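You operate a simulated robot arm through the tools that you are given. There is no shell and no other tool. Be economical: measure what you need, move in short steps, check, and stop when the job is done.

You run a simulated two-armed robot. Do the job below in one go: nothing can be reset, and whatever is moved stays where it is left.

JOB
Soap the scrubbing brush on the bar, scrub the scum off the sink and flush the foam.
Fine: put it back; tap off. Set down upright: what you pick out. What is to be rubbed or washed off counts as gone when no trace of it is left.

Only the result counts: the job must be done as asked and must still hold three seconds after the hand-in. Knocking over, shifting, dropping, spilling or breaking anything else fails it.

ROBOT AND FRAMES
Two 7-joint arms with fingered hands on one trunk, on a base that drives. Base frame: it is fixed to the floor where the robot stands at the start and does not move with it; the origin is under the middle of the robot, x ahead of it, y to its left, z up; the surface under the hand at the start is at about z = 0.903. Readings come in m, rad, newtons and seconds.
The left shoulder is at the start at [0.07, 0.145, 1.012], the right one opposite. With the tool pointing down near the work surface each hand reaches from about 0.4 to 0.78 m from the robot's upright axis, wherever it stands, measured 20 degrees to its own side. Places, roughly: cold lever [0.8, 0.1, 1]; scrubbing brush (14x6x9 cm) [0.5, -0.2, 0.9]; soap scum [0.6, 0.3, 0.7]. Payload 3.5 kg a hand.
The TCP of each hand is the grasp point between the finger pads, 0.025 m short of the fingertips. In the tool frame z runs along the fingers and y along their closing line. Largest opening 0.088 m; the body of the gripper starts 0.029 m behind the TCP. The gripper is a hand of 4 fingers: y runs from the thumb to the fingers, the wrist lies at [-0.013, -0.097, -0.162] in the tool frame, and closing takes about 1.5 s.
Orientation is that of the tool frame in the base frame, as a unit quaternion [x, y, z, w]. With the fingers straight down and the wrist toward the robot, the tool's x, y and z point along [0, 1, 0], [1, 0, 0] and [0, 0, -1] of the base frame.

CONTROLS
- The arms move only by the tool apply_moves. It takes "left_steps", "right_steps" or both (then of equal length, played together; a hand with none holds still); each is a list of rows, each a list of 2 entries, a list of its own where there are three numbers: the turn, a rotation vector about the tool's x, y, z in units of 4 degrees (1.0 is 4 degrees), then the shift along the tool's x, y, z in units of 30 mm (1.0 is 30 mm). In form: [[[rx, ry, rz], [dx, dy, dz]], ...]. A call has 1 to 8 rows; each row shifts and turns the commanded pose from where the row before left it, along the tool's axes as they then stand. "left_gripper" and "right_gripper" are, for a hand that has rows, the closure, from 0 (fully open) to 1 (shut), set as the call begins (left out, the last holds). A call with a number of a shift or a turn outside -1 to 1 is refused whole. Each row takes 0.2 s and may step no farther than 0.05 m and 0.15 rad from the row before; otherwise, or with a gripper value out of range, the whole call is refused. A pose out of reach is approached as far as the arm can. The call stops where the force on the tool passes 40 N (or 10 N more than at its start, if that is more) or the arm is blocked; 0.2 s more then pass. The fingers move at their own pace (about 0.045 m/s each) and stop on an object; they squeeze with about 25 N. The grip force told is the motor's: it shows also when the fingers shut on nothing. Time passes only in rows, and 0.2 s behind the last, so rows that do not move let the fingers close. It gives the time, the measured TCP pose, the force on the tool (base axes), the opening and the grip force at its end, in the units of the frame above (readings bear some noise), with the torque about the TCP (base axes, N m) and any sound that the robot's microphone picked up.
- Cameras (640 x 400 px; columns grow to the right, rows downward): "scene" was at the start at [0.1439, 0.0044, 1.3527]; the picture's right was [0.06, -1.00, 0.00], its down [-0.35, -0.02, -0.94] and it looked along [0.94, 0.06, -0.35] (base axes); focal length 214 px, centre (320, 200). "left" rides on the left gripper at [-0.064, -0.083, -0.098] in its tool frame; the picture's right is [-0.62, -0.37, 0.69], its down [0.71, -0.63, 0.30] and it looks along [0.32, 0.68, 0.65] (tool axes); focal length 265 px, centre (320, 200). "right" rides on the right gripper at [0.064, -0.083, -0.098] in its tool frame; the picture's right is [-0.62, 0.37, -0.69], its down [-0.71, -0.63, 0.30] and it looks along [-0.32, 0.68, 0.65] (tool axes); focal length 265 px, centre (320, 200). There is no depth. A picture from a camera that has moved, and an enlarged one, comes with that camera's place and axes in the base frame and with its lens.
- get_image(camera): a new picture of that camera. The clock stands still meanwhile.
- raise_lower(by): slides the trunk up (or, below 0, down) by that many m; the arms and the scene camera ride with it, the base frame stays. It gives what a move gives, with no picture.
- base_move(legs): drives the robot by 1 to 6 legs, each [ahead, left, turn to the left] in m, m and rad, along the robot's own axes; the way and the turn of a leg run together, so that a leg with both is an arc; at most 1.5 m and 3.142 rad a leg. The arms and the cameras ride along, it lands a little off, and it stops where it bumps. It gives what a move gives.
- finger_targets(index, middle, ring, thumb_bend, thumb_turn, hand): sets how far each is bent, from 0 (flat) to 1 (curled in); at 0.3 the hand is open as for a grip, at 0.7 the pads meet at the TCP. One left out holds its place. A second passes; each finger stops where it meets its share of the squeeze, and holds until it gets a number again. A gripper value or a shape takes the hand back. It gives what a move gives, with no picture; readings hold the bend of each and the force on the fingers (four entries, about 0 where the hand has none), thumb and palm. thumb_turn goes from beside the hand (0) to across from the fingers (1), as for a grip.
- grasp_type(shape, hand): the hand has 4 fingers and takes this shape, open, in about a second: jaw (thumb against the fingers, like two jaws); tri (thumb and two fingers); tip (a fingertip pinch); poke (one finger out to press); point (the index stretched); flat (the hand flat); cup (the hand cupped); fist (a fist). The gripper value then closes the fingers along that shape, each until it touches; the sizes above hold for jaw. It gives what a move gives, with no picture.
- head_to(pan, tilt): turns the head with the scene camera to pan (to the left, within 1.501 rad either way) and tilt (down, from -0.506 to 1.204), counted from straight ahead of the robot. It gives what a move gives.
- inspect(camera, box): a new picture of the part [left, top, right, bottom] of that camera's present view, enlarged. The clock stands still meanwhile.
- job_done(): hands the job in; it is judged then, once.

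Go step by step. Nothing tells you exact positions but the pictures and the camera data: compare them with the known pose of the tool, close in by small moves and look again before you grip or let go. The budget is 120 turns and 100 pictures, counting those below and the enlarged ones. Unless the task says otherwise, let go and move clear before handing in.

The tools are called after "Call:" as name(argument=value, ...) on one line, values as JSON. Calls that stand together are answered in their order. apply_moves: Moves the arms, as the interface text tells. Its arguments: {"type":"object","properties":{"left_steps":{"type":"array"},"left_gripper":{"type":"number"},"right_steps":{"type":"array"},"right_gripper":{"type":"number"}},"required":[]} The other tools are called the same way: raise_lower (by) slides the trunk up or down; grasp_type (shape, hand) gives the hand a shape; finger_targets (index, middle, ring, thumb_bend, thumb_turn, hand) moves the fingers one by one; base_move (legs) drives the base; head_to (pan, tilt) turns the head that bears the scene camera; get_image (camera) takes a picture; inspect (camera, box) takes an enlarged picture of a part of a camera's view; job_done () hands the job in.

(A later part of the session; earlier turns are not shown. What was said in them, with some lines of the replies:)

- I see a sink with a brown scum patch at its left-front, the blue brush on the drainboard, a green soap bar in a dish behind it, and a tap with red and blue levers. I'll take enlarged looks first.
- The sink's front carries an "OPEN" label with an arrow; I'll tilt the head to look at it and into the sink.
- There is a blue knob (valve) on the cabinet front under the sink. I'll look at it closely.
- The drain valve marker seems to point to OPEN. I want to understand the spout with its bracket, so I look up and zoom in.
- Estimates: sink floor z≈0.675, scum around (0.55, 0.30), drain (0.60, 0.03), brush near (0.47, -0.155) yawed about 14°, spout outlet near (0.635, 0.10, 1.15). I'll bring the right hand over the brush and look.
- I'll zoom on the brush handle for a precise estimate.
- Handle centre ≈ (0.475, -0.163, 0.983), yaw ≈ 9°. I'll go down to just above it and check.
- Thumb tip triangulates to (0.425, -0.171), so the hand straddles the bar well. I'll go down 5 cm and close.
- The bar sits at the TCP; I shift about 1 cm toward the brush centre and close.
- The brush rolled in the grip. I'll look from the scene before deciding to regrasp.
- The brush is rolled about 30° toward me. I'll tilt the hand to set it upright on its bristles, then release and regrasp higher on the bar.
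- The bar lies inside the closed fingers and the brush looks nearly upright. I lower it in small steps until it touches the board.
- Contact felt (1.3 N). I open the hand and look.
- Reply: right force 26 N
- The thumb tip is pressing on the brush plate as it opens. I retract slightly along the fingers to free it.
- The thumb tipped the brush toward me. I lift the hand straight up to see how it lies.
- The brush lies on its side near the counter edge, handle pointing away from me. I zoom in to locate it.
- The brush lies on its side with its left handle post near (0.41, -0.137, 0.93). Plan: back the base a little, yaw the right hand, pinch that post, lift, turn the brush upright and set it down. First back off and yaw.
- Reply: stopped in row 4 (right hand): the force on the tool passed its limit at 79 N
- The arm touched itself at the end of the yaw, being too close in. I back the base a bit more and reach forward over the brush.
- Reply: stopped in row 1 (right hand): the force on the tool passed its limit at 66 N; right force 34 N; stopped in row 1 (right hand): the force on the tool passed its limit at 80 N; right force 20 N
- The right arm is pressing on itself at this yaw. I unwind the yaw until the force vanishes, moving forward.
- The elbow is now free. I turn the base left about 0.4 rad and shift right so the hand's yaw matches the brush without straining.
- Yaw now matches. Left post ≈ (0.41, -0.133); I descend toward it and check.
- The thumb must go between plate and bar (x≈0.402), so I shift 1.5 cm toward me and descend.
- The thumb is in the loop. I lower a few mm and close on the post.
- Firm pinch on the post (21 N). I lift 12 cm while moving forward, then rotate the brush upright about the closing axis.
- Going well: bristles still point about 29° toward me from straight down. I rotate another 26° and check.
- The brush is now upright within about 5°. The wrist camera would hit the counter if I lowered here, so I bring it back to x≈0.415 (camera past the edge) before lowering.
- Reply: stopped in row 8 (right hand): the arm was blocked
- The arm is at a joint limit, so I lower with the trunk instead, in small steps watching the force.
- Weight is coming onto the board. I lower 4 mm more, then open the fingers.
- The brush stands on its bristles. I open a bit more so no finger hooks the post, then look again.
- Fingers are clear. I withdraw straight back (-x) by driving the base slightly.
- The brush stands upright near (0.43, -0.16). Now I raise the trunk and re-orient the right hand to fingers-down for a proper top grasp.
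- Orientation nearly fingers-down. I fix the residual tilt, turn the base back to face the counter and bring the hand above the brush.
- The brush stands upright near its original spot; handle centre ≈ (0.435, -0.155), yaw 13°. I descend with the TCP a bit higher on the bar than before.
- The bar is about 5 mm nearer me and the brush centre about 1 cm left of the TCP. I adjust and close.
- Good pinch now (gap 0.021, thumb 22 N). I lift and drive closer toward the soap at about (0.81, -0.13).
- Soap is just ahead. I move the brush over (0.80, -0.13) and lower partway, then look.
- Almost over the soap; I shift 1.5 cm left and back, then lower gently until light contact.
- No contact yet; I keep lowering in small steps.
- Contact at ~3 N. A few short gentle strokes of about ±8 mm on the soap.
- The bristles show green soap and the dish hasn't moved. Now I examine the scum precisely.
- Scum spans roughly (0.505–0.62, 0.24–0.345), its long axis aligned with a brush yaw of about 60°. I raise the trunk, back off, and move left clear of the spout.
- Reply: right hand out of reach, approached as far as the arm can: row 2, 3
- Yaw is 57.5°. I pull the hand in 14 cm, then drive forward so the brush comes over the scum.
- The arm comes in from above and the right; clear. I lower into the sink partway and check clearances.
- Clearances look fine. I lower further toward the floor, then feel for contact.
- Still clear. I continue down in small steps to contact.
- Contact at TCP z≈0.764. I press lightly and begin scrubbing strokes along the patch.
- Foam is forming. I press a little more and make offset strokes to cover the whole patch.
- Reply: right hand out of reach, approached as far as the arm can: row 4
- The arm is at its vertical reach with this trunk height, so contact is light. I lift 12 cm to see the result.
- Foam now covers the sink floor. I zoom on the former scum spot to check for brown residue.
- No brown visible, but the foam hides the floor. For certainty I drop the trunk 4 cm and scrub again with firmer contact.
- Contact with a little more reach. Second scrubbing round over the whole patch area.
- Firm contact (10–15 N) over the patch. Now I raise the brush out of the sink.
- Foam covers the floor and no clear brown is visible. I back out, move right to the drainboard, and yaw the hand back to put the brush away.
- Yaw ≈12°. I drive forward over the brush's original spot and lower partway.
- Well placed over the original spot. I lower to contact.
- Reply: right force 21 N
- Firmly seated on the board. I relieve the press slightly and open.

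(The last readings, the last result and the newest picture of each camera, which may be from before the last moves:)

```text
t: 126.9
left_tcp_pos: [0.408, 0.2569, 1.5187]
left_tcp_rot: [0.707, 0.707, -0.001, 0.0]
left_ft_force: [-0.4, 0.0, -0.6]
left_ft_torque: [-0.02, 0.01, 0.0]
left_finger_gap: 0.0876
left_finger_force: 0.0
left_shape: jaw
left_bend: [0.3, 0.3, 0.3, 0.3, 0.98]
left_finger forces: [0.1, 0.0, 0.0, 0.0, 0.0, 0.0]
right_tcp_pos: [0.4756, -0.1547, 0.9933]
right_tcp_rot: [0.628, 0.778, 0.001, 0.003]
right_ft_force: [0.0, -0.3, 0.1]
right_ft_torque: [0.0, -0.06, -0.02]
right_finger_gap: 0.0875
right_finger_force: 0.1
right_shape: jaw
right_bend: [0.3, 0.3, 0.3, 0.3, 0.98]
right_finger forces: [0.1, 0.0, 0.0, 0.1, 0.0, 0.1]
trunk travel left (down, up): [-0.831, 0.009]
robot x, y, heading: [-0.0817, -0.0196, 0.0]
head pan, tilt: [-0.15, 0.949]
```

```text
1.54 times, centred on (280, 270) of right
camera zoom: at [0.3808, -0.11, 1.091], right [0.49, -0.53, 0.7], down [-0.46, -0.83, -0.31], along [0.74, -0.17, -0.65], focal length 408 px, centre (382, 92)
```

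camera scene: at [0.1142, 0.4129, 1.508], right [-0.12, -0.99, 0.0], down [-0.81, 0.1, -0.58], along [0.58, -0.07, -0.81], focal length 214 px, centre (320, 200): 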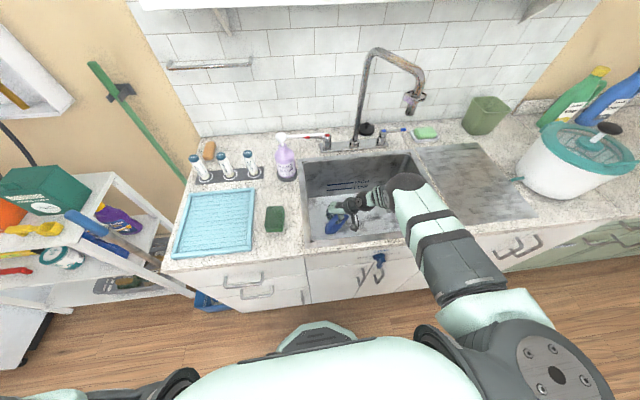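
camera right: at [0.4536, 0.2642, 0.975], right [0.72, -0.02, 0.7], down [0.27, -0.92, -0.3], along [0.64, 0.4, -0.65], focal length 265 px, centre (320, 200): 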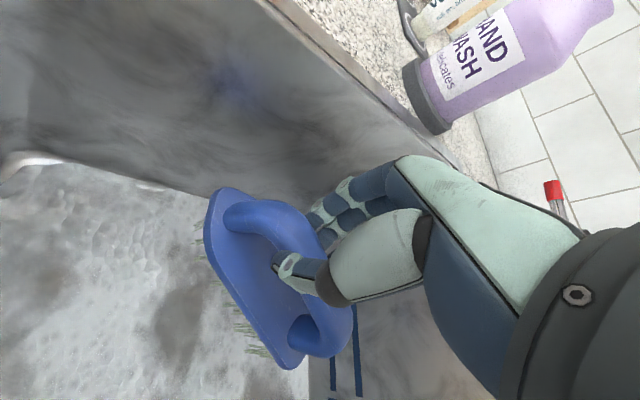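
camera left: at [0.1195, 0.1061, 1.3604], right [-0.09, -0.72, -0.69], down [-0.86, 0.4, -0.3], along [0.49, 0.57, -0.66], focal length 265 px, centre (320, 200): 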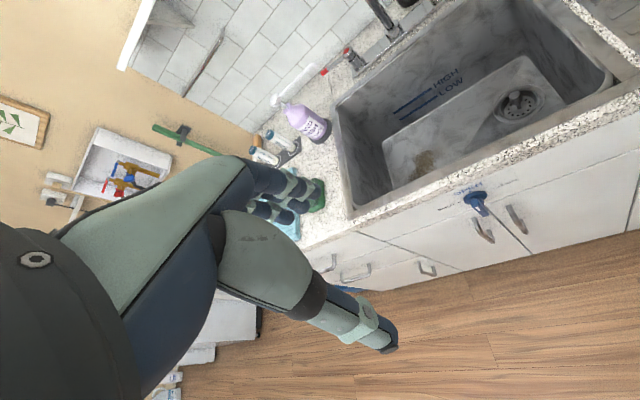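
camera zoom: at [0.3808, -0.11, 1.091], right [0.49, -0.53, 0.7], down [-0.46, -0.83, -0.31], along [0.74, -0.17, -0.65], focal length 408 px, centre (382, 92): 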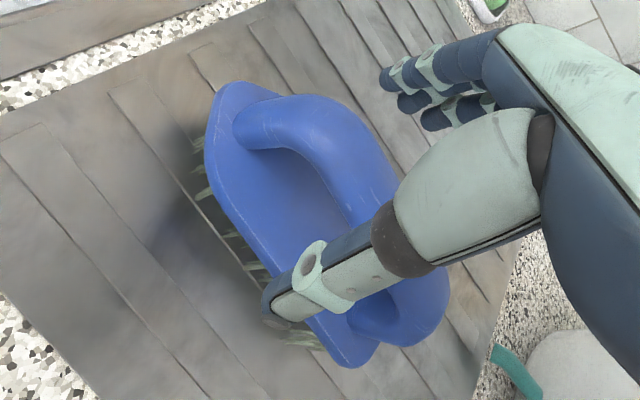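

The brush stands upright at its place. I lift off, yaw a bit, lower the trunk, and drive toward the cold lever (tip ≈ (0.812, -0.009, 0.96), pivot ≈ (0.797, 0.068)).

Call:
apply_moves(right_steps=[[[0, 0, 0], [0, 0, -0.9]], [[0, 0, 0], [0, 0, -0.9]], [[0, 0, 0], [0, 0, -0.9]], [[0, 0, -1], [0, 0, -0.9]], [[0, 0, -1], [0, 0, -0.9]], [[0, 0, -1], [0, 0, -0.9]], [[0, 0, -1], [0, 0, -0.9]], [[0, 0, -1], [0, 0, -0.7]]])

Call:
raise_lower(by=-0.1)

Call:
base_move(legs=[[0.16, 0.08, 0]])

Call:
head_to(pan=0.0, tilt=0.85)

Call:
get_image(camera="scene")

```text
t: 128.7
left_tcp_pos: [0.4081, 0.2566, 1.5191]
left_tcp_rot: [0.707, 0.708, 0.001, -0.001]
left_ft_force: [-0.9, -0.8, 0.1]
left_ft_torque: [-0.04, 0.0, -0.01]
left_finger_gap: 0.0876
left_finger_force: 0.0
left_shape: jaw
left_bend: [0.3, 0.3, 0.3, 0.3, 0.98]
left_finger forces: [0.0, 0.1, 0.0, 0.1, 0.1, 0.0]
right_tcp_pos: [0.4728, -0.1579, 1.2037]
right_tcp_rot: [0.483, 0.876, 0.002, 0.004]
right_ft_force: [-0.1, -1.1, -0.7]
right_ft_torque: [0.02, -0.02, -0.03]
right_finger_gap: 0.0877
right_finger_force: 0.1
right_shape: jaw
right_bend: [0.3, 0.3, 0.3, 0.3, 0.98]
right_finger forces: [0.0, 0.0, 0.1, 0.0, 0.0, 0.0]
trunk travel left (down, up): [-0.831, 0.009]
robot x, y, heading: [-0.0781, -0.019, -0.003]
head pan, tilt: [-0.15, 0.949]
```

```text
t: 130.0
left_tcp_pos: [0.4081, 0.2577, 1.418]
left_tcp_rot: [0.707, 0.707, 0.0, -0.001]
left_ft_force: [-0.5, 0.5, 0.5]
left_ft_torque: [-0.01, 0.03, -0.02]
left_finger_gap: 0.0877
left_finger_force: 0.1
left_shape: jaw
left_bend: [0.3, 0.3, 0.3, 0.3, 0.98]
left_finger forces: [0.0, 0.0, 0.0, 0.0, 0.1, 0.1]
right_tcp_pos: [0.4729, -0.1578, 1.1042]
right_tcp_rot: [0.484, 0.875, 0.001, 0.004]
right_ft_force: [0.2, 0.8, -0.3]
right_ft_torque: [0.01, 0.02, 0.01]
right_finger_gap: 0.0877
right_finger_force: 0.1
right_shape: jaw
right_bend: [0.3, 0.3, 0.3, 0.3, 0.98]
right_finger forces: [0.0, 0.0, 0.0, 0.0, 0.0, 0.0]
trunk travel left (down, up): [-0.731, 0.109]
robot x, y, heading: [-0.0818, -0.0206, 0.003]
head pan, tilt: [-0.15, 0.949]
```

```text
t: 131.6
left_tcp_pos: [0.5722, 0.3339, 1.4205]
left_tcp_rot: [0.707, 0.707, 0.001, 0.0]
left_ft_force: [-1.3, -0.5, -0.4]
left_ft_torque: [0.04, 0.01, 0.0]
left_finger_gap: 0.0877
left_finger_force: 0.0
left_shape: jaw
left_bend: [0.3, 0.3, 0.3, 0.3, 0.98]
left_finger forces: [0.1, 0.0, 0.0, 0.0, 0.0, 0.0]
right_tcp_pos: [0.6362, -0.0811, 1.1051]
right_tcp_rot: [0.484, 0.875, 0.002, 0.004]
right_ft_force: [0.2, 0.0, 0.0]
right_ft_torque: [0.02, -0.01, 0.02]
right_finger_gap: 0.0876
right_finger_force: 0.1
right_shape: jaw
right_bend: [0.3, 0.3, 0.3, 0.3, 0.98]
right_finger forces: [0.0, 0.0, 0.1, 0.1, 0.0, 0.0]
trunk travel left (down, up): [-0.731, 0.109]
robot x, y, heading: [0.0833, 0.0646, 0.003]
head pan, tilt: [-0.15, 0.949]
```

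```text
t: 132.3
left_tcp_pos: [0.5741, 0.3355, 1.4181]
left_tcp_rot: [0.707, 0.707, -0.001, 0.0]
left_ft_force: [-0.4, 0.3, -0.5]
left_ft_torque: [0.01, 0.01, -0.01]
left_finger_gap: 0.0876
left_finger_force: 0.1
left_shape: jaw
left_bend: [0.3, 0.3, 0.3, 0.3, 0.98]
left_finger forces: [0.0, 0.0, 0.0, 0.0, 0.0, 0.0]
right_tcp_pos: [0.638, -0.0783, 1.103]
right_tcp_rot: [0.484, 0.875, 0.0, 0.004]
right_ft_force: [0.8, 0.1, -0.1]
right_ft_torque: [0.02, -0.02, -0.01]
right_finger_gap: 0.0876
right_finger_force: 0.0
right_shape: jaw
right_bend: [0.3, 0.3, 0.3, 0.3, 0.98]
right_finger forces: [0.0, 0.0, 0.0, 0.1, 0.1, 0.0]
trunk travel left (down, up): [-0.731, 0.109]
robot x, y, heading: [0.0851, 0.0613, 0.006]
head pan, tilt: [0.0, 0.85]
```

```text
17 pictures are left
camera scene: at [0.2161, 0.0584, 1.4654], right [0.0, -1.0, 0.0], down [-0.75, 0.0, -0.66], along [0.66, 0.0, -0.75], focal length 214 px, centre (320, 200)
```

scene: 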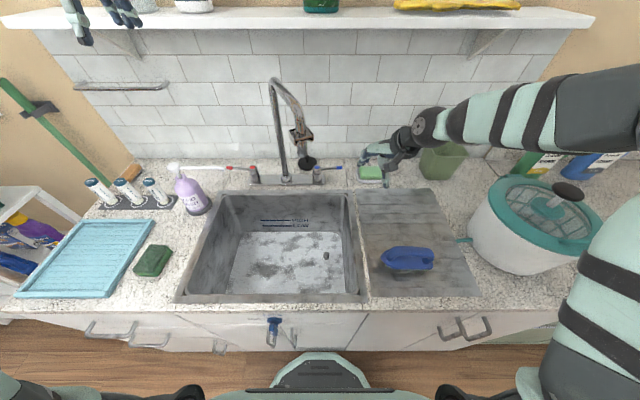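

Brush and soap look in order. I move the right hand above the lever tip with fingers half closed to cage it.

Call:
apply_moves(right_steps=[[[0, 0, 0], [-0.11, 0.9, 0]], [[0, 0, 0], [-0.11, 0.9, 0]], [[0, 0, 0], [-0.11, 0.9, 0]], [[0, 0, 0], [-0.11, 0.9, 0]], [[0, 0, 0], [-0.11, 0.9, 0]], [[0, 0, 0], [-0.11, 0.9, 0]], [[0, 0, 0], [-0.11, 0.85, 0]], [[0, 0, 0], [0, 0, 0.9]]], right_gripper=0.4)

Call:
inspect(camera="scene", box=[260, 60, 420, 200])

Call:
get_image(camera="right")

```text
t: 134.1
left_tcp_pos: [0.5749, 0.3359, 1.4181]
left_tcp_rot: [0.707, 0.707, 0.001, 0.0]
left_ft_force: [0.3, 0.9, -0.3]
left_ft_torque: [0.0, -0.02, 0.01]
left_finger_gap: 0.0876
left_finger_force: 0.1
left_shape: jaw
left_bend: [0.3, 0.3, 0.3, 0.3, 0.98]
left_finger forces: [0.0, 0.0, 0.0, 0.1, 0.1, 0.0]
right_tcp_pos: [0.8073, 0.0002, 1.0757]
right_tcp_rot: [0.485, 0.874, 0.001, 0.003]
right_ft_force: [-0.6, -0.6, -0.3]
right_ft_torque: [0.01, -0.02, 0.0]
right_finger_gap: 0.0532
right_finger_force: 0.0
right_shape: jaw
right_bend: [0.29, 0.4, 0.37, 0.64, 1.0]
right_finger forces: [0.0, 0.0, 0.1, 0.1, 0.0, 0.1]
trunk travel left (down, up): [-0.731, 0.109]
robot x, y, heading: [0.0883, 0.0585, 0.001]
head pan, tilt: [0.0, 0.85]
```

```text
2.86 times, centred on (340, 130) of scene
camera zoom: at [0.2156, 0.0579, 1.4655], right [0.0, -1.0, 0.0], down [-0.75, 0.0, -0.66], along [0.66, 0.0, -0.75], focal length 613 px, centre (263, 400)
```

zoom: 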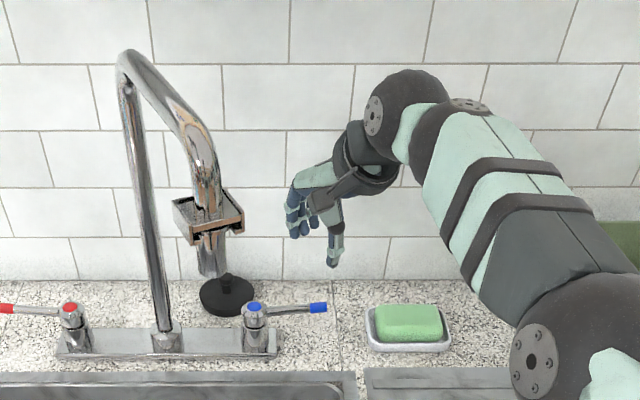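

```text
15 pictures are left
camera right: at [0.703, 0.011, 1.1739], right [0.64, -0.33, 0.7], down [-0.15, -0.94, -0.3], along [0.75, 0.09, -0.65], focal length 265 px, centre (320, 200)
```

right: 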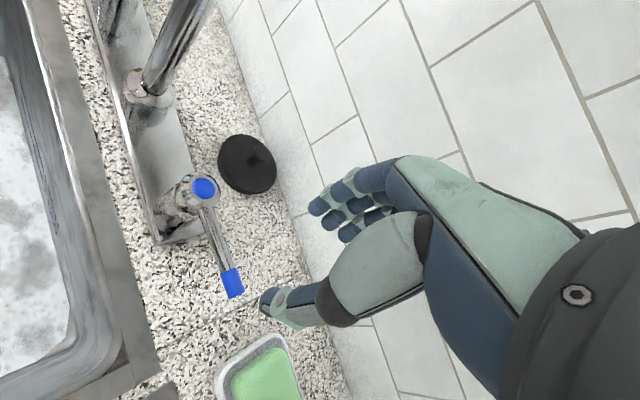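

Lever tip confirmed at (0.811, -0.009). I reduce the yaw a little, open slightly more and descend around the lever.

Call:
apply_moves(right_steps=[[[0, 0, 1], [0, 0, 0.5]], [[0, 0, 1], [-0.1, 0, 0.6]], [[0, 0, 1], [-0.1, 0, 0.6]], [[0, 0, 0], [0, 0, 0.6]], [[0, 0, 0], [0, 0, 0.6]], [[0, 0, 0], [0, 0, 0.5]], [[0, 0, 0], [0, 0, 0.3]]], right_gripper=0.2)

Call:
get_image(camera="right")

```text
t: 135.7
left_tcp_pos: [0.5756, 0.3349, 1.4183]
left_tcp_rot: [0.707, 0.707, 0.001, -0.001]
left_ft_force: [0.7, 0.3, 0.2]
left_ft_torque: [0.0, 0.0, 0.02]
left_finger_gap: 0.0876
left_finger_force: 0.1
left_shape: jaw
left_bend: [0.3, 0.3, 0.3, 0.3, 0.98]
left_finger forces: [0.0, 0.0, 0.1, 0.0, 0.1, 0.0]
right_tcp_pos: [0.8141, -0.007, 0.9636]
right_tcp_rot: [0.572, 0.82, 0.001, 0.002]
right_ft_force: [-0.1, -0.9, 0.2]
right_ft_torque: [0.01, 0.02, -0.02]
right_finger_gap: 0.07
right_finger_force: 0.0
right_shape: jaw
right_bend: [0.27, 0.34, 0.32, 0.49, 0.99]
right_finger forces: [0.1, 0.0, 0.0, 0.0, 0.0, 0.0]
trunk travel left (down, up): [-0.731, 0.109]
robot x, y, heading: [0.0853, 0.0615, 0.001]
head pan, tilt: [0.0, 0.85]
```

```text
14 pictures are left
camera right: at [0.7128, 0.0264, 1.0613], right [0.55, -0.45, 0.7], down [-0.34, -0.89, -0.3], along [0.76, -0.07, -0.65], focal length 265 px, centre (320, 200)
```

right: 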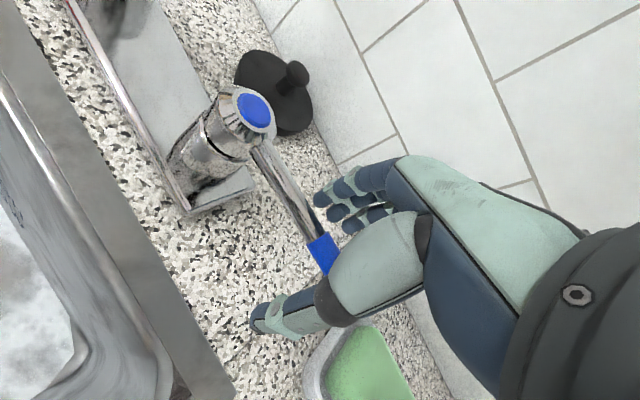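

The lever is caged. I drag it toward the front in small steps, watching force and sound.

Call:
apply_moves(right_steps=[[[0, 0, 0], [0.17, -0.47, 0]], [[0, 0, 0], [0.17, -0.47, 0]], [[0, 0, 0], [0.17, -0.47, 0]], [[0, 0, 0], [0.17, -0.47, 0]]], right_gripper=0.5)

Call:
get_image(camera="right")

```text
t: 136.7
left_tcp_pos: [0.5749, 0.336, 1.4181]
left_tcp_rot: [0.707, 0.707, 0.001, 0.0]
left_ft_force: [0.1, -0.6, 0.4]
left_ft_torque: [0.03, 0.01, -0.02]
left_finger_gap: 0.0875
left_finger_force: 0.1
left_shape: jaw
left_bend: [0.3, 0.3, 0.3, 0.3, 0.98]
left_finger forces: [0.0, 0.0, 0.0, 0.0, 0.0, 0.0]
right_tcp_pos: [0.751, -0.0042, 0.9671]
right_tcp_rot: [0.573, 0.819, 0.002, 0.003]
right_ft_force: [0.9, 0.2, 0.1]
right_ft_torque: [-0.02, 0.0, 0.02]
right_finger_gap: 0.0451
right_finger_force: 0.2
right_shape: jaw
right_bend: [0.74, 0.44, 0.41, 0.69, 1.0]
right_finger forces: [0.7, 0.0, 0.0, 0.0, 0.0, 0.0]
trunk travel left (down, up): [-0.731, 0.109]
robot x, y, heading: [0.082, 0.0593, -0.002]
head pan, tilt: [0.0, 0.85]
```

```text
13 pictures are left
camera right: at [0.6511, 0.0279, 1.0642], right [0.55, -0.46, 0.7], down [-0.35, -0.89, -0.3], along [0.76, -0.07, -0.65], focal length 265 px, centre (320, 200)
```

right: 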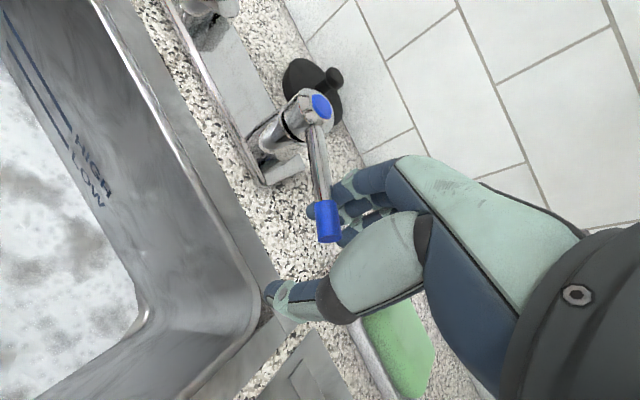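

The lever is turning toward the front. I continue and look for water.

Call:
apply_moves(right_steps=[[[0, 0, 0], [0.2, -0.45, 0]], [[0, 0, 0], [0.25, -0.45, 0]], [[0, 0, 0], [0.3, -0.4, 0]]])

Call:
get_image(camera="scene")

```text
t: 137.5
left_tcp_pos: [0.5749, 0.336, 1.4201]
left_tcp_rot: [0.707, 0.707, 0.0, 0.0]
left_ft_force: [-0.8, 0.5, 0.3]
left_ft_torque: [0.05, 0.0, -0.03]
left_finger_gap: 0.0878
left_finger_force: 0.1
left_shape: jaw
left_bend: [0.3, 0.3, 0.3, 0.3, 0.98]
left_finger forces: [0.0, 0.0, 0.1, 0.0, 0.0, 0.0]
right_tcp_pos: [0.7086, 0.0043, 0.9656]
right_tcp_rot: [0.573, 0.82, 0.001, 0.004]
right_ft_force: [0.1, 0.7, 0.6]
right_ft_torque: [0.01, 0.0, -0.04]
right_finger_gap: 0.0447
right_finger_force: 0.0
right_shape: jaw
right_bend: [0.74, 0.44, 0.41, 0.69, 1.0]
right_finger forces: [0.5, 0.1, 0.0, 0.1, 0.0, 0.1]
trunk travel left (down, up): [-0.731, 0.109]
robot x, y, heading: [0.0878, 0.0589, 0.001]
head pan, tilt: [0.0, 0.85]
```

```text
12 pictures are left
camera scene: at [0.2157, 0.0584, 1.4654], right [0.0, -1.0, 0.0], down [-0.75, 0.0, -0.66], along [0.66, 0.0, -0.75], focal length 214 px, centre (320, 200)
```

scene: 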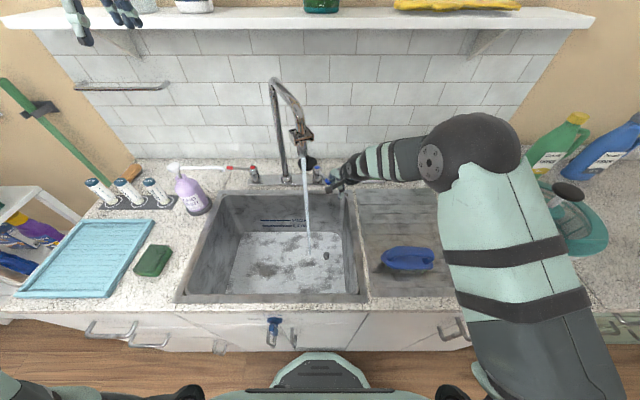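

Water is running into the sink. I hold still a few seconds and watch the foam and level.

Call:
apply_moves(right_steps=[[[0, 0, 0], [0, 0, 0]], [[0, 0, 0], [0, 0, 0]], [[0, 0, 0], [0, 0, 0]], [[0, 0, 0], [0, 0, 0]], [[0, 0, 0], [0, 0, 0]], [[0, 0, 0], [0, 0, 0]], [[0, 0, 0], [0, 0, 0]], [[0, 0, 0], [0, 0, 0]]])

Call:
apply_moves(right_steps=[[[0, 0, 0], [0, 0, 0]], [[0, 0, 0], [0, 0, 0]], [[0, 0, 0], [0, 0, 0]], [[0, 0, 0], [0, 0, 0]], [[0, 0, 0], [0, 0, 0]], [[0, 0, 0], [0, 0, 0]], [[0, 0, 0], [0, 0, 0]], [[0, 0, 0], [0, 0, 0]]])

Call:
inspect(camera="scene", box=[170, 130, 400, 310])

```text
t: 139.3
left_tcp_pos: [0.5751, 0.3352, 1.4189]
left_tcp_rot: [0.708, 0.707, 0.0, -0.001]
left_ft_force: [-0.1, 0.2, -0.8]
left_ft_torque: [0.0, 0.01, 0.0]
left_finger_gap: 0.0875
left_finger_force: 0.2
left_shape: jaw
left_bend: [0.3, 0.3, 0.3, 0.3, 0.98]
left_finger forces: [0.0, 0.0, 0.0, 0.0, 0.0, 0.1]
right_tcp_pos: [0.708, 0.0034, 0.9665]
right_tcp_rot: [0.572, 0.82, 0.001, 0.003]
right_ft_force: [0.1, 0.1, 0.1]
right_ft_torque: [0.04, 0.01, 0.02]
right_finger_gap: 0.0443
right_finger_force: 0.0
right_shape: jaw
right_bend: [0.74, 0.44, 0.41, 0.69, 1.0]
right_finger forces: [0.0, 0.0, 0.0, 0.0, 0.1, 0.0]
trunk travel left (down, up): [-0.731, 0.109]
robot x, y, heading: [0.0847, 0.0621, -0.001]
head pan, tilt: [0.0, 0.85]
```

```text
t: 141.1
left_tcp_pos: [0.5753, 0.3349, 1.4188]
left_tcp_rot: [0.707, 0.707, 0.0, -0.001]
left_ft_force: [-0.7, 0.3, 0.0]
left_ft_torque: [0.0, 0.0, -0.01]
left_finger_gap: 0.0878
left_finger_force: 0.0
left_shape: jaw
left_bend: [0.3, 0.3, 0.3, 0.3, 0.98]
left_finger forces: [0.0, 0.0, 0.0, 0.0, 0.0, 0.0]
right_tcp_pos: [0.7074, 0.004, 0.9655]
right_tcp_rot: [0.572, 0.82, 0.001, 0.003]
right_ft_force: [-0.1, 0.3, 0.2]
right_ft_torque: [0.0, 0.0, 0.01]
right_finger_gap: 0.0446
right_finger_force: 0.1
right_shape: jaw
right_bend: [0.74, 0.44, 0.41, 0.69, 1.0]
right_finger forces: [0.1, 0.0, 0.0, 0.0, 0.0, 0.0]
trunk travel left (down, up): [-0.731, 0.109]
robot x, y, heading: [0.0877, 0.0625, -0.003]
head pan, tilt: [0.0, 0.85]
```

```text
2.22 times, centred on (285, 220) of scene
camera zoom: at [0.2158, 0.0583, 1.4654], right [0.0, -1.0, 0.0], down [-0.75, 0.0, -0.66], along [0.66, 0.0, -0.75], focal length 477 px, centre (398, 156)
```

zoom: 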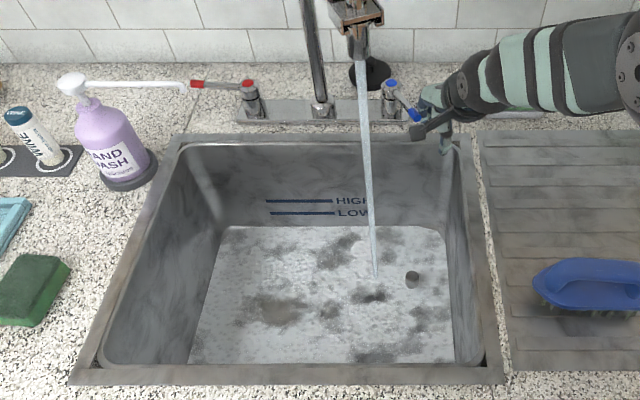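

Flow is modest and the foam clears only slowly. I open the lever a bit more and wait longer.

Call:
apply_moves(right_steps=[[[0, 0, 0], [0.45, -0.25, 0]], [[0, 0, 0], [0.45, -0.25, 0]], [[0, 0, 0], [0, 0, 0]], [[0, 0, 0], [0, 0, 0]], [[0, 0, 0], [0, 0, 0]], [[0, 0, 0], [0, 0, 0]], [[0, 0, 0], [0, 0, 0]], [[0, 0, 0], [0, 0, 0]]])

Call:
apply_moves(right_steps=[[[0, 0, 0], [0, 0, 0]], [[0, 0, 0], [0, 0, 0]], [[0, 0, 0], [0, 0, 0]], [[0, 0, 0], [0, 0, 0]], [[0, 0, 0], [0, 0, 0]], [[0, 0, 0], [0, 0, 0]], [[0, 0, 0], [0, 0, 0]], [[0, 0, 0], [0, 0, 0]]])

Call:
apply_moves(right_steps=[[[0, 0, 0], [0, 0, 0]], [[0, 0, 0], [0, 0, 0]], [[0, 0, 0], [0, 0, 0]], [[0, 0, 0], [0, 0, 0]], [[0, 0, 0], [0, 0, 0]], [[0, 0, 0], [0, 0, 0]], [[0, 0, 0], [0, 0, 0]], [[0, 0, 0], [0, 0, 0]]])

Call:
inspect(camera="scene", box=[170, 130, 400, 310])

```text
t: 142.9
left_tcp_pos: [0.5747, 0.3366, 1.4178]
left_tcp_rot: [0.707, 0.707, 0.0, 0.0]
left_ft_force: [-1.5, -0.2, 0.5]
left_ft_torque: [0.02, 0.05, -0.01]
left_finger_gap: 0.0874
left_finger_force: 0.0
left_shape: jaw
left_bend: [0.3, 0.3, 0.3, 0.3, 0.98]
left_finger forces: [0.1, 0.1, 0.1, 0.0, 0.0, 0.1]
right_tcp_pos: [0.6825, 0.0231, 0.9649]
right_tcp_rot: [0.573, 0.819, 0.002, 0.003]
right_ft_force: [0.9, -0.5, 0.2]
right_ft_torque: [-0.02, 0.02, 0.0]
right_finger_gap: 0.0443
right_finger_force: 0.1
right_shape: jaw
right_bend: [0.74, 0.44, 0.41, 0.69, 1.0]
right_finger forces: [0.1, 0.1, 0.1, 0.0, 0.0, 0.0]
trunk travel left (down, up): [-0.731, 0.109]
robot x, y, heading: [0.0866, 0.0621, -0.002]
head pan, tilt: [0.0, 0.85]
```

```text
t: 144.7
left_tcp_pos: [0.575, 0.3357, 1.4184]
left_tcp_rot: [0.707, 0.707, 0.0, 0.0]
left_ft_force: [-0.7, 0.3, 0.1]
left_ft_torque: [-0.02, 0.01, -0.01]
left_finger_gap: 0.0875
left_finger_force: 0.0
left_shape: jaw
left_bend: [0.3, 0.3, 0.3, 0.3, 0.98]
left_finger forces: [0.0, 0.1, 0.0, 0.0, 0.0, 0.0]
right_tcp_pos: [0.6841, 0.0238, 0.9651]
right_tcp_rot: [0.573, 0.82, 0.001, 0.003]
right_ft_force: [0.4, 0.3, -0.6]
right_ft_torque: [0.03, 0.01, -0.01]
right_finger_gap: 0.044
right_finger_force: 0.0
right_shape: jaw
right_bend: [0.74, 0.44, 0.41, 0.69, 1.0]
right_finger forces: [0.0, 0.1, 0.0, 0.0, 0.0, 0.0]
trunk travel left (down, up): [-0.731, 0.109]
robot x, y, heading: [0.0841, 0.0585, -0.003]
head pan, tilt: [0.0, 0.85]
```

```text
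t: 146.5
left_tcp_pos: [0.5748, 0.3359, 1.4189]
left_tcp_rot: [0.707, 0.707, 0.0, 0.0]
left_ft_force: [-0.3, 0.5, -0.1]
left_ft_torque: [0.01, -0.04, 0.0]
left_finger_gap: 0.0877
left_finger_force: 0.1
left_shape: jaw
left_bend: [0.3, 0.3, 0.3, 0.3, 0.98]
left_finger forces: [0.0, 0.0, 0.1, 0.1, 0.0, 0.0]
right_tcp_pos: [0.6842, 0.0241, 0.965]
right_tcp_rot: [0.573, 0.82, 0.001, 0.003]
right_ft_force: [0.0, 0.0, -0.7]
right_ft_torque: [-0.05, -0.01, 0.0]
right_finger_gap: 0.0447
right_finger_force: 0.0
right_shape: jaw
right_bend: [0.74, 0.44, 0.41, 0.69, 1.0]
right_finger forces: [0.1, 0.0, 0.0, 0.0, 0.0, 0.0]
trunk travel left (down, up): [-0.731, 0.109]
robot x, y, heading: [0.0874, 0.0591, 0.001]
head pan, tilt: [0.0, 0.85]
```

```text
2.22 times, centred on (285, 220) of scene
camera zoom: at [0.2158, 0.0583, 1.4654], right [0.0, -1.0, 0.0], down [-0.75, 0.0, -0.66], along [0.66, 0.0, -0.75], focal length 477 px, centre (398, 156)
```

zoom: 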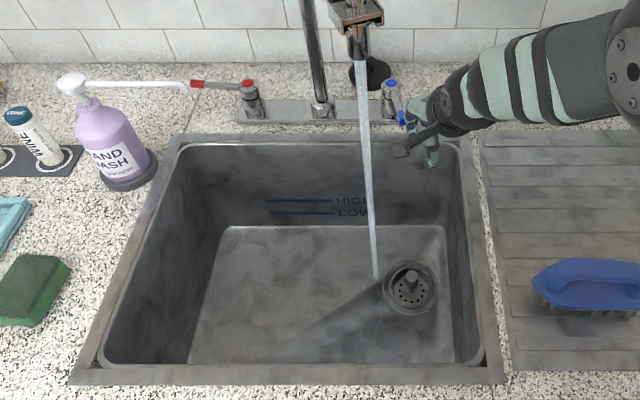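

The sink is clean: foam flushed and scum gone. Now to shut the tap: lever points forward, so I lift, close the fingers into a peg, yaw, and go to the lever's left side.

Call:
apply_moves(right_steps=[[[0, 0, 0], [0, 0, -1]], [[0, 0, 0], [0, 0, -1]], [[0, 0, -1], [0, 0, 0]], [[0, 0, -1], [0, 0, 0]], [[0, 0, -1], [0, 0, 0]], [[0, 0, -1], [0, 0, 0]], [[0, 0, -1], [0, 0, 0]]], right_gripper=1)

Call:
apply_moves(right_steps=[[[0, 0, -1], [0, 0, 0]], [[0, 0, -1], [0, 0, 0]], [[0, 0, -1], [0, 0, 0]], [[0, 0, -1], [0, 0, 0]]])

Call:
get_image(camera="right")

Call:
inspect(camera="scene", box=[260, 70, 420, 190])

```text
t: 148.1
left_tcp_pos: [0.5746, 0.3354, 1.4198]
left_tcp_rot: [0.707, 0.707, 0.0, -0.001]
left_ft_force: [-0.6, -0.3, 0.4]
left_ft_torque: [0.0, 0.01, 0.03]
left_finger_gap: 0.0878
left_finger_force: 0.0
left_shape: jaw
left_bend: [0.3, 0.3, 0.3, 0.3, 0.98]
left_finger forces: [0.0, 0.0, 0.1, 0.1, 0.1, 0.0]
right_tcp_pos: [0.6851, 0.0215, 1.0251]
right_tcp_rot: [0.422, 0.907, 0.0, 0.003]
right_ft_force: [-0.6, 0.1, 0.5]
right_ft_torque: [0.0, -0.03, 0.0]
right_finger_gap: 0.0
right_finger_force: 25.3
right_shape: jaw
right_bend: [0.7, 0.7, 0.7, 0.39, 1.0]
right_finger forces: [0.0, 0.0, 0.1, 0.0, 0.0, 0.0]
trunk travel left (down, up): [-0.731, 0.109]
robot x, y, heading: [0.0865, 0.0571, -0.005]
head pan, tilt: [0.0, 0.85]
```

```text
t: 149.1
left_tcp_pos: [0.5742, 0.3357, 1.4186]
left_tcp_rot: [0.707, 0.707, 0.001, -0.001]
left_ft_force: [0.3, -0.3, -0.1]
left_ft_torque: [-0.02, 0.01, -0.01]
left_finger_gap: 0.0878
left_finger_force: 0.1
left_shape: jaw
left_bend: [0.3, 0.3, 0.3, 0.3, 0.98]
left_finger forces: [0.0, 0.1, 0.1, 0.1, 0.1, 0.0]
right_tcp_pos: [0.6843, 0.0216, 1.0245]
right_tcp_rot: [0.292, 0.956, 0.0, 0.003]
right_ft_force: [-0.4, -1.1, 0.2]
right_ft_torque: [-0.03, 0.01, 0.0]
right_finger_gap: 0.0001
right_finger_force: 25.1
right_shape: jaw
right_bend: [0.7, 0.7, 0.7, 0.39, 1.0]
right_finger forces: [0.0, 0.0, 0.0, 0.0, 0.0, 0.0]
trunk travel left (down, up): [-0.731, 0.109]
robot x, y, heading: [0.0898, 0.0596, 0.005]
head pan, tilt: [0.0, 0.85]
```

```text
9 pictures are left
camera right: at [0.5856, -0.0114, 1.1234], right [0.72, -0.04, 0.7], down [0.24, -0.92, -0.3], along [0.65, 0.39, -0.65], focal length 265 px, centre (320, 200)
```

right: 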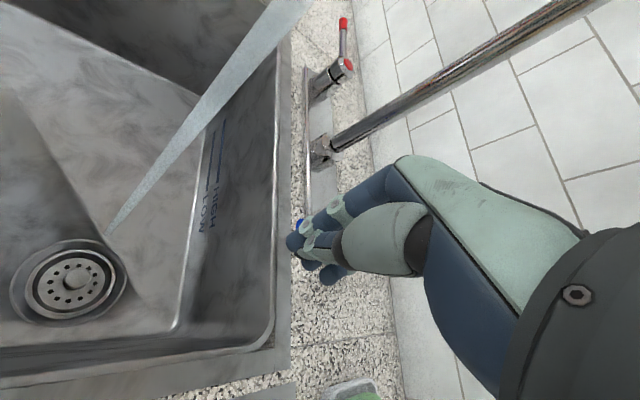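

```text
3.33 times, centred on (340, 130) of scene
camera zoom: at [0.2163, 0.0579, 1.4654], right [0.0, -1.0, 0.0], down [-0.75, 0.0, -0.66], along [0.66, 0.0, -0.75], focal length 715 px, centre (253, 433)
```

zoom: 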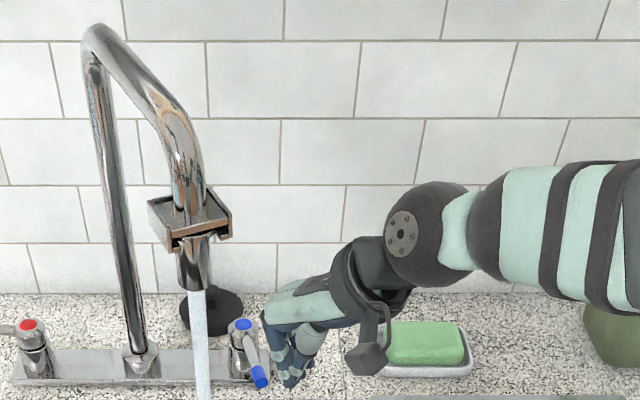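

Spout and lever positions confirmed. I hop the peg over the lever to its left side and lower it.

Call:
apply_moves(right_steps=[[[0, 0, 0], [0, 0.7, 0]], [[0, 0, 0], [0, 0.7, 0]], [[0, 0, 0], [0, 0.7, 0]], [[0, 0, 0], [0, 0.75, 0]], [[0, 0, 0], [0, 0, 0.5]], [[0, 0, 0], [0, 0, 0.5]], [[0, 0, 0], [0, 0, 0.5]], [[0, 0, 0], [0, 0, 0.4]]])

Call:
inspect(camera="scene", box=[260, 70, 420, 190])

```text
t: 150.9
left_tcp_pos: [0.5748, 0.3367, 1.4188]
left_tcp_rot: [0.707, 0.708, 0.001, -0.001]
left_ft_force: [-0.5, 0.2, 0.6]
left_ft_torque: [0.0, 0.0, -0.02]
left_finger_gap: 0.0878
left_finger_force: 0.1
left_shape: jaw
left_bend: [0.3, 0.3, 0.3, 0.3, 0.98]
left_finger forces: [0.0, 0.1, 0.0, 0.0, 0.0, 0.0]
right_tcp_pos: [0.7313, 0.0925, 0.9692]
right_tcp_rot: [0.292, 0.956, 0.0, 0.002]
right_ft_force: [0.9, 1.6, 0.5]
right_ft_torque: [0.01, -0.02, 0.01]
right_finger_gap: 0.0
right_finger_force: 25.0
right_shape: jaw
right_bend: [0.7, 0.7, 0.7, 0.39, 1.0]
right_finger forces: [0.1, 0.0, 0.0, 0.1, 0.0, 0.0]
trunk travel left (down, up): [-0.731, 0.109]
robot x, y, heading: [0.0902, 0.0622, -0.003]
head pan, tilt: [0.0, 0.85]
```

```text
3.33 times, centred on (340, 130) of scene
camera zoom: at [0.2161, 0.058, 1.4654], right [0.0, -1.0, 0.0], down [-0.75, 0.0, -0.66], along [0.66, 0.0, -0.75], focal length 715 px, centre (253, 433)
```

zoom: 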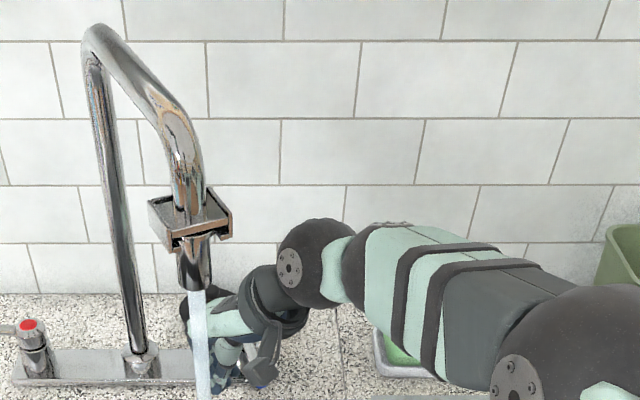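

The peg is on the lever's left side. I sweep it along the arc to push the lever back, in steps.

Call:
apply_moves(right_steps=[[[0, 0, 0], [-0.37, -0.4, 0]], [[0, 0, 0], [-0.37, -0.4, 0]], [[0, 0, 0], [-0.63, -0.58, 0]], [[0, 0, 0], [-0.64, -0.17, 0]], [[0, 0, 0], [-0.6, 0, 0]], [[0, 0, 0], [-0.45, 0.22, 0]]])

Call:
inspect(camera="scene", box=[260, 70, 420, 190])

```text
t: 152.3
left_tcp_pos: [0.5654, 0.3378, 1.4221]
left_tcp_rot: [0.707, 0.707, 0.002, 0.003]
left_ft_force: [-0.2, 0.0, 0.0]
left_ft_torque: [-0.02, 0.01, 0.02]
left_finger_gap: 0.0877
left_finger_force: 0.1
left_shape: jaw
left_bend: [0.3, 0.3, 0.3, 0.3, 0.98]
left_finger forces: [0.0, 0.0, 0.0, 0.0, 0.0, 0.0]
right_tcp_pos: [0.7788, 0.0132, 0.9735]
right_tcp_rot: [0.289, 0.957, 0.0, 0.005]
right_ft_force: [-19.3, 3.2, 8.4]
right_ft_torque: [-0.02, -0.08, -0.1]
right_finger_gap: 0.0002
right_finger_force: 25.3
right_shape: jaw
right_bend: [0.7, 0.7, 0.7, 0.39, 1.0]
right_finger forces: [0.1, 6.9, 14.1, 0.1, 0.0, 0.1]
trunk travel left (down, up): [-0.731, 0.109]
robot x, y, heading: [0.0903, 0.0611, -0.006]
head pan, tilt: [0.0, 0.85]
```

```text
3.33 times, centred on (340, 130) of scene
camera zoom: at [0.2069, 0.0602, 1.4664], right [0.0, -1.0, 0.0], down [-0.75, 0.0, -0.66], along [0.66, 0.0, -0.75], focal length 715 px, centre (253, 433)
```

zoom: 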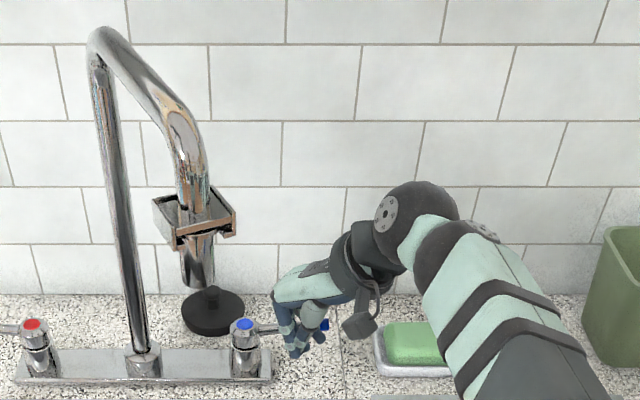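

Water is off and the lever is at its stop. I back the hand off, lift clear, and check everything.

Call:
apply_moves(right_steps=[[[0, 0, 0], [0.6, -0.4, 0]], [[0, 0, 0], [0.4, -0.4, -0.5]], [[0, 0, 0], [0, 0, -0.9]], [[0, 0, 0], [0, 0, -0.9]], [[0, 0, 0], [0, -0.6, -0.9]], [[0, 0, 0], [0, -0.6, -0.6]]])

Call:
base_move(legs=[[-0.15, 0, 0]])

Call:
get_image(camera="scene")

Call:
inspect(camera="scene", box=[180, 130, 460, 300])

```text
t: 153.7
left_tcp_pos: [0.5718, 0.3342, 1.4187]
left_tcp_rot: [0.707, 0.707, 0.001, 0.001]
left_ft_force: [-0.4, -0.1, 0.0]
left_ft_torque: [0.0, 0.04, 0.0]
left_finger_gap: 0.0876
left_finger_force: 0.1
left_shape: jaw
left_bend: [0.3, 0.3, 0.3, 0.3, 0.98]
left_finger forces: [0.0, 0.1, 0.0, 0.0, 0.0, 0.0]
right_tcp_pos: [0.7247, -0.0248, 1.0845]
right_tcp_rot: [0.291, 0.957, 0.0, 0.002]
right_ft_force: [-0.5, 0.4, 0.2]
right_ft_torque: [-0.02, -0.04, -0.02]
right_finger_gap: 0.0
right_finger_force: 25.4
right_shape: jaw
right_bend: [0.7, 0.7, 0.7, 0.4, 1.0]
right_finger forces: [0.1, 0.1, 0.0, 0.1, 0.1, 0.0]
trunk travel left (down, up): [-0.731, 0.109]
robot x, y, heading: [0.0838, 0.0567, -0.001]
head pan, tilt: [0.0, 0.85]
```

```text
t: 155.1
left_tcp_pos: [0.4256, 0.3355, 1.4173]
left_tcp_rot: [0.708, 0.706, 0.0, -0.003]
left_ft_force: [0.7, -0.6, 0.1]
left_ft_torque: [0.02, 0.03, 0.0]
left_finger_gap: 0.0877
left_finger_force: 0.1
left_shape: jaw
left_bend: [0.3, 0.3, 0.3, 0.3, 0.98]
left_finger forces: [0.0, 0.1, 0.1, 0.0, 0.0, 0.1]
right_tcp_pos: [0.5757, -0.0254, 1.083]
right_tcp_rot: [0.293, 0.956, -0.001, 0.001]
right_ft_force: [0.6, -0.4, 0.7]
right_ft_torque: [0.02, -0.03, 0.0]
right_finger_gap: 0.0001
right_finger_force: 24.9
right_shape: jaw
right_bend: [0.7, 0.7, 0.7, 0.4, 1.0]
right_finger forces: [0.0, 0.0, 0.0, 0.0, 0.0, 0.0]
trunk travel left (down, up): [-0.731, 0.109]
robot x, y, heading: [-0.0682, 0.0601, -0.005]
head pan, tilt: [0.0, 0.85]
```

```text
5 pictures are left
camera scene: at [0.0665, 0.0582, 1.4651], right [0.0, -1.0, 0.0], down [-0.75, 0.0, -0.66], along [0.66, 0.0, -0.75], focal length 214 px, centre (320, 200)
```

scene: 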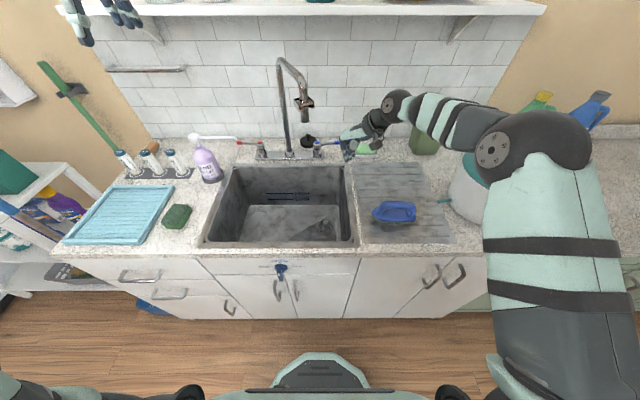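

```text
2.29 times, centred on (320, 215) of scene
camera zoom: at [0.0665, 0.0582, 1.4651], right [0.0, -1.0, 0.0], down [-0.75, 0.0, -0.66], along [0.66, 0.0, -0.75], focal length 490 px, centre (320, 166)
```

zoom: 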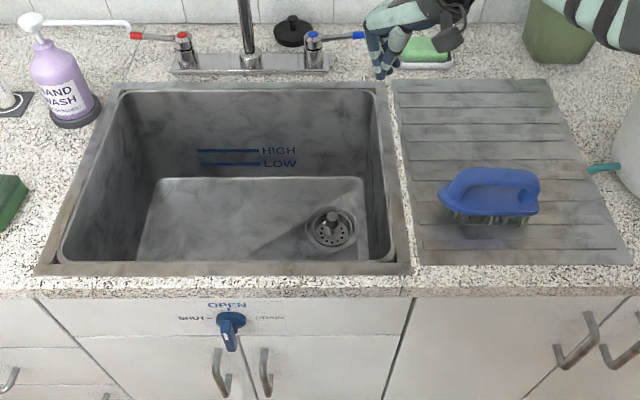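

Tap off, brush upright in place, sink clean. One last close look at the former scum spot and the lever.

Call:
inspect(camera="scene", box=[225, 190, 355, 255])

Call:
inspect(camera="scene", box=[225, 120, 445, 235])

```text
4.92 times, centred on (290, 222) of scene
camera zoom: at [0.0665, 0.0582, 1.4651], right [0.0, -1.0, 0.0], down [-0.75, 0.0, -0.66], along [0.66, 0.0, -0.75], focal length 1056 px, centre (468, 89)
```

zoom: 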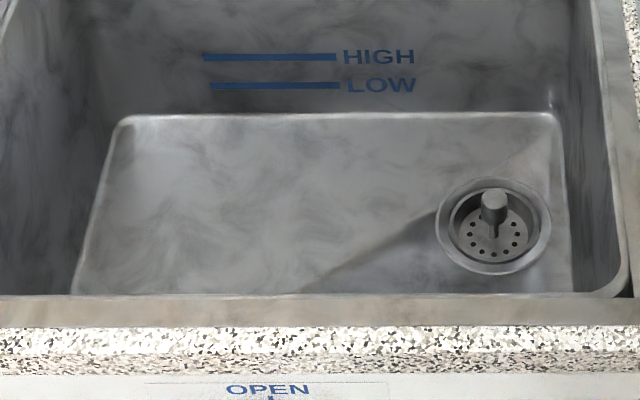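

```text
2.91 times, centred on (335, 178) of scene
camera zoom: at [0.0665, 0.0582, 1.4651], right [0.0, -1.0, 0.0], down [-0.75, 0.0, -0.66], along [0.66, 0.0, -0.75], focal length 624 px, centre (276, 266)
```

zoom: 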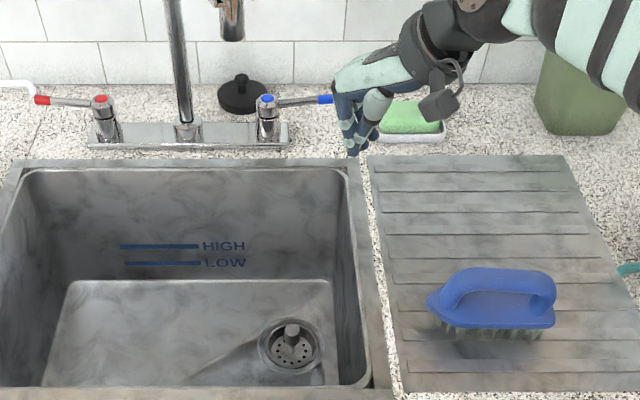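

No trace of scum or foam is visible, the lever is back at its off position, and the brush stands upright where it was. I hand in.

Call:
job_done()

```text
The job is handed in.
```

I soaped the brush on the bar, scrubbed the scum off the sink and flushed the foam. The last pictures showed no trace of scum or foam, the tap off, and the brush upright within about a centimetre of where it started.

My first grip on the brush was bad, and it tipped onto its side on the drainboard. I set it upright and regrasped it before using it, and I saw nothing else moved or knocked over.
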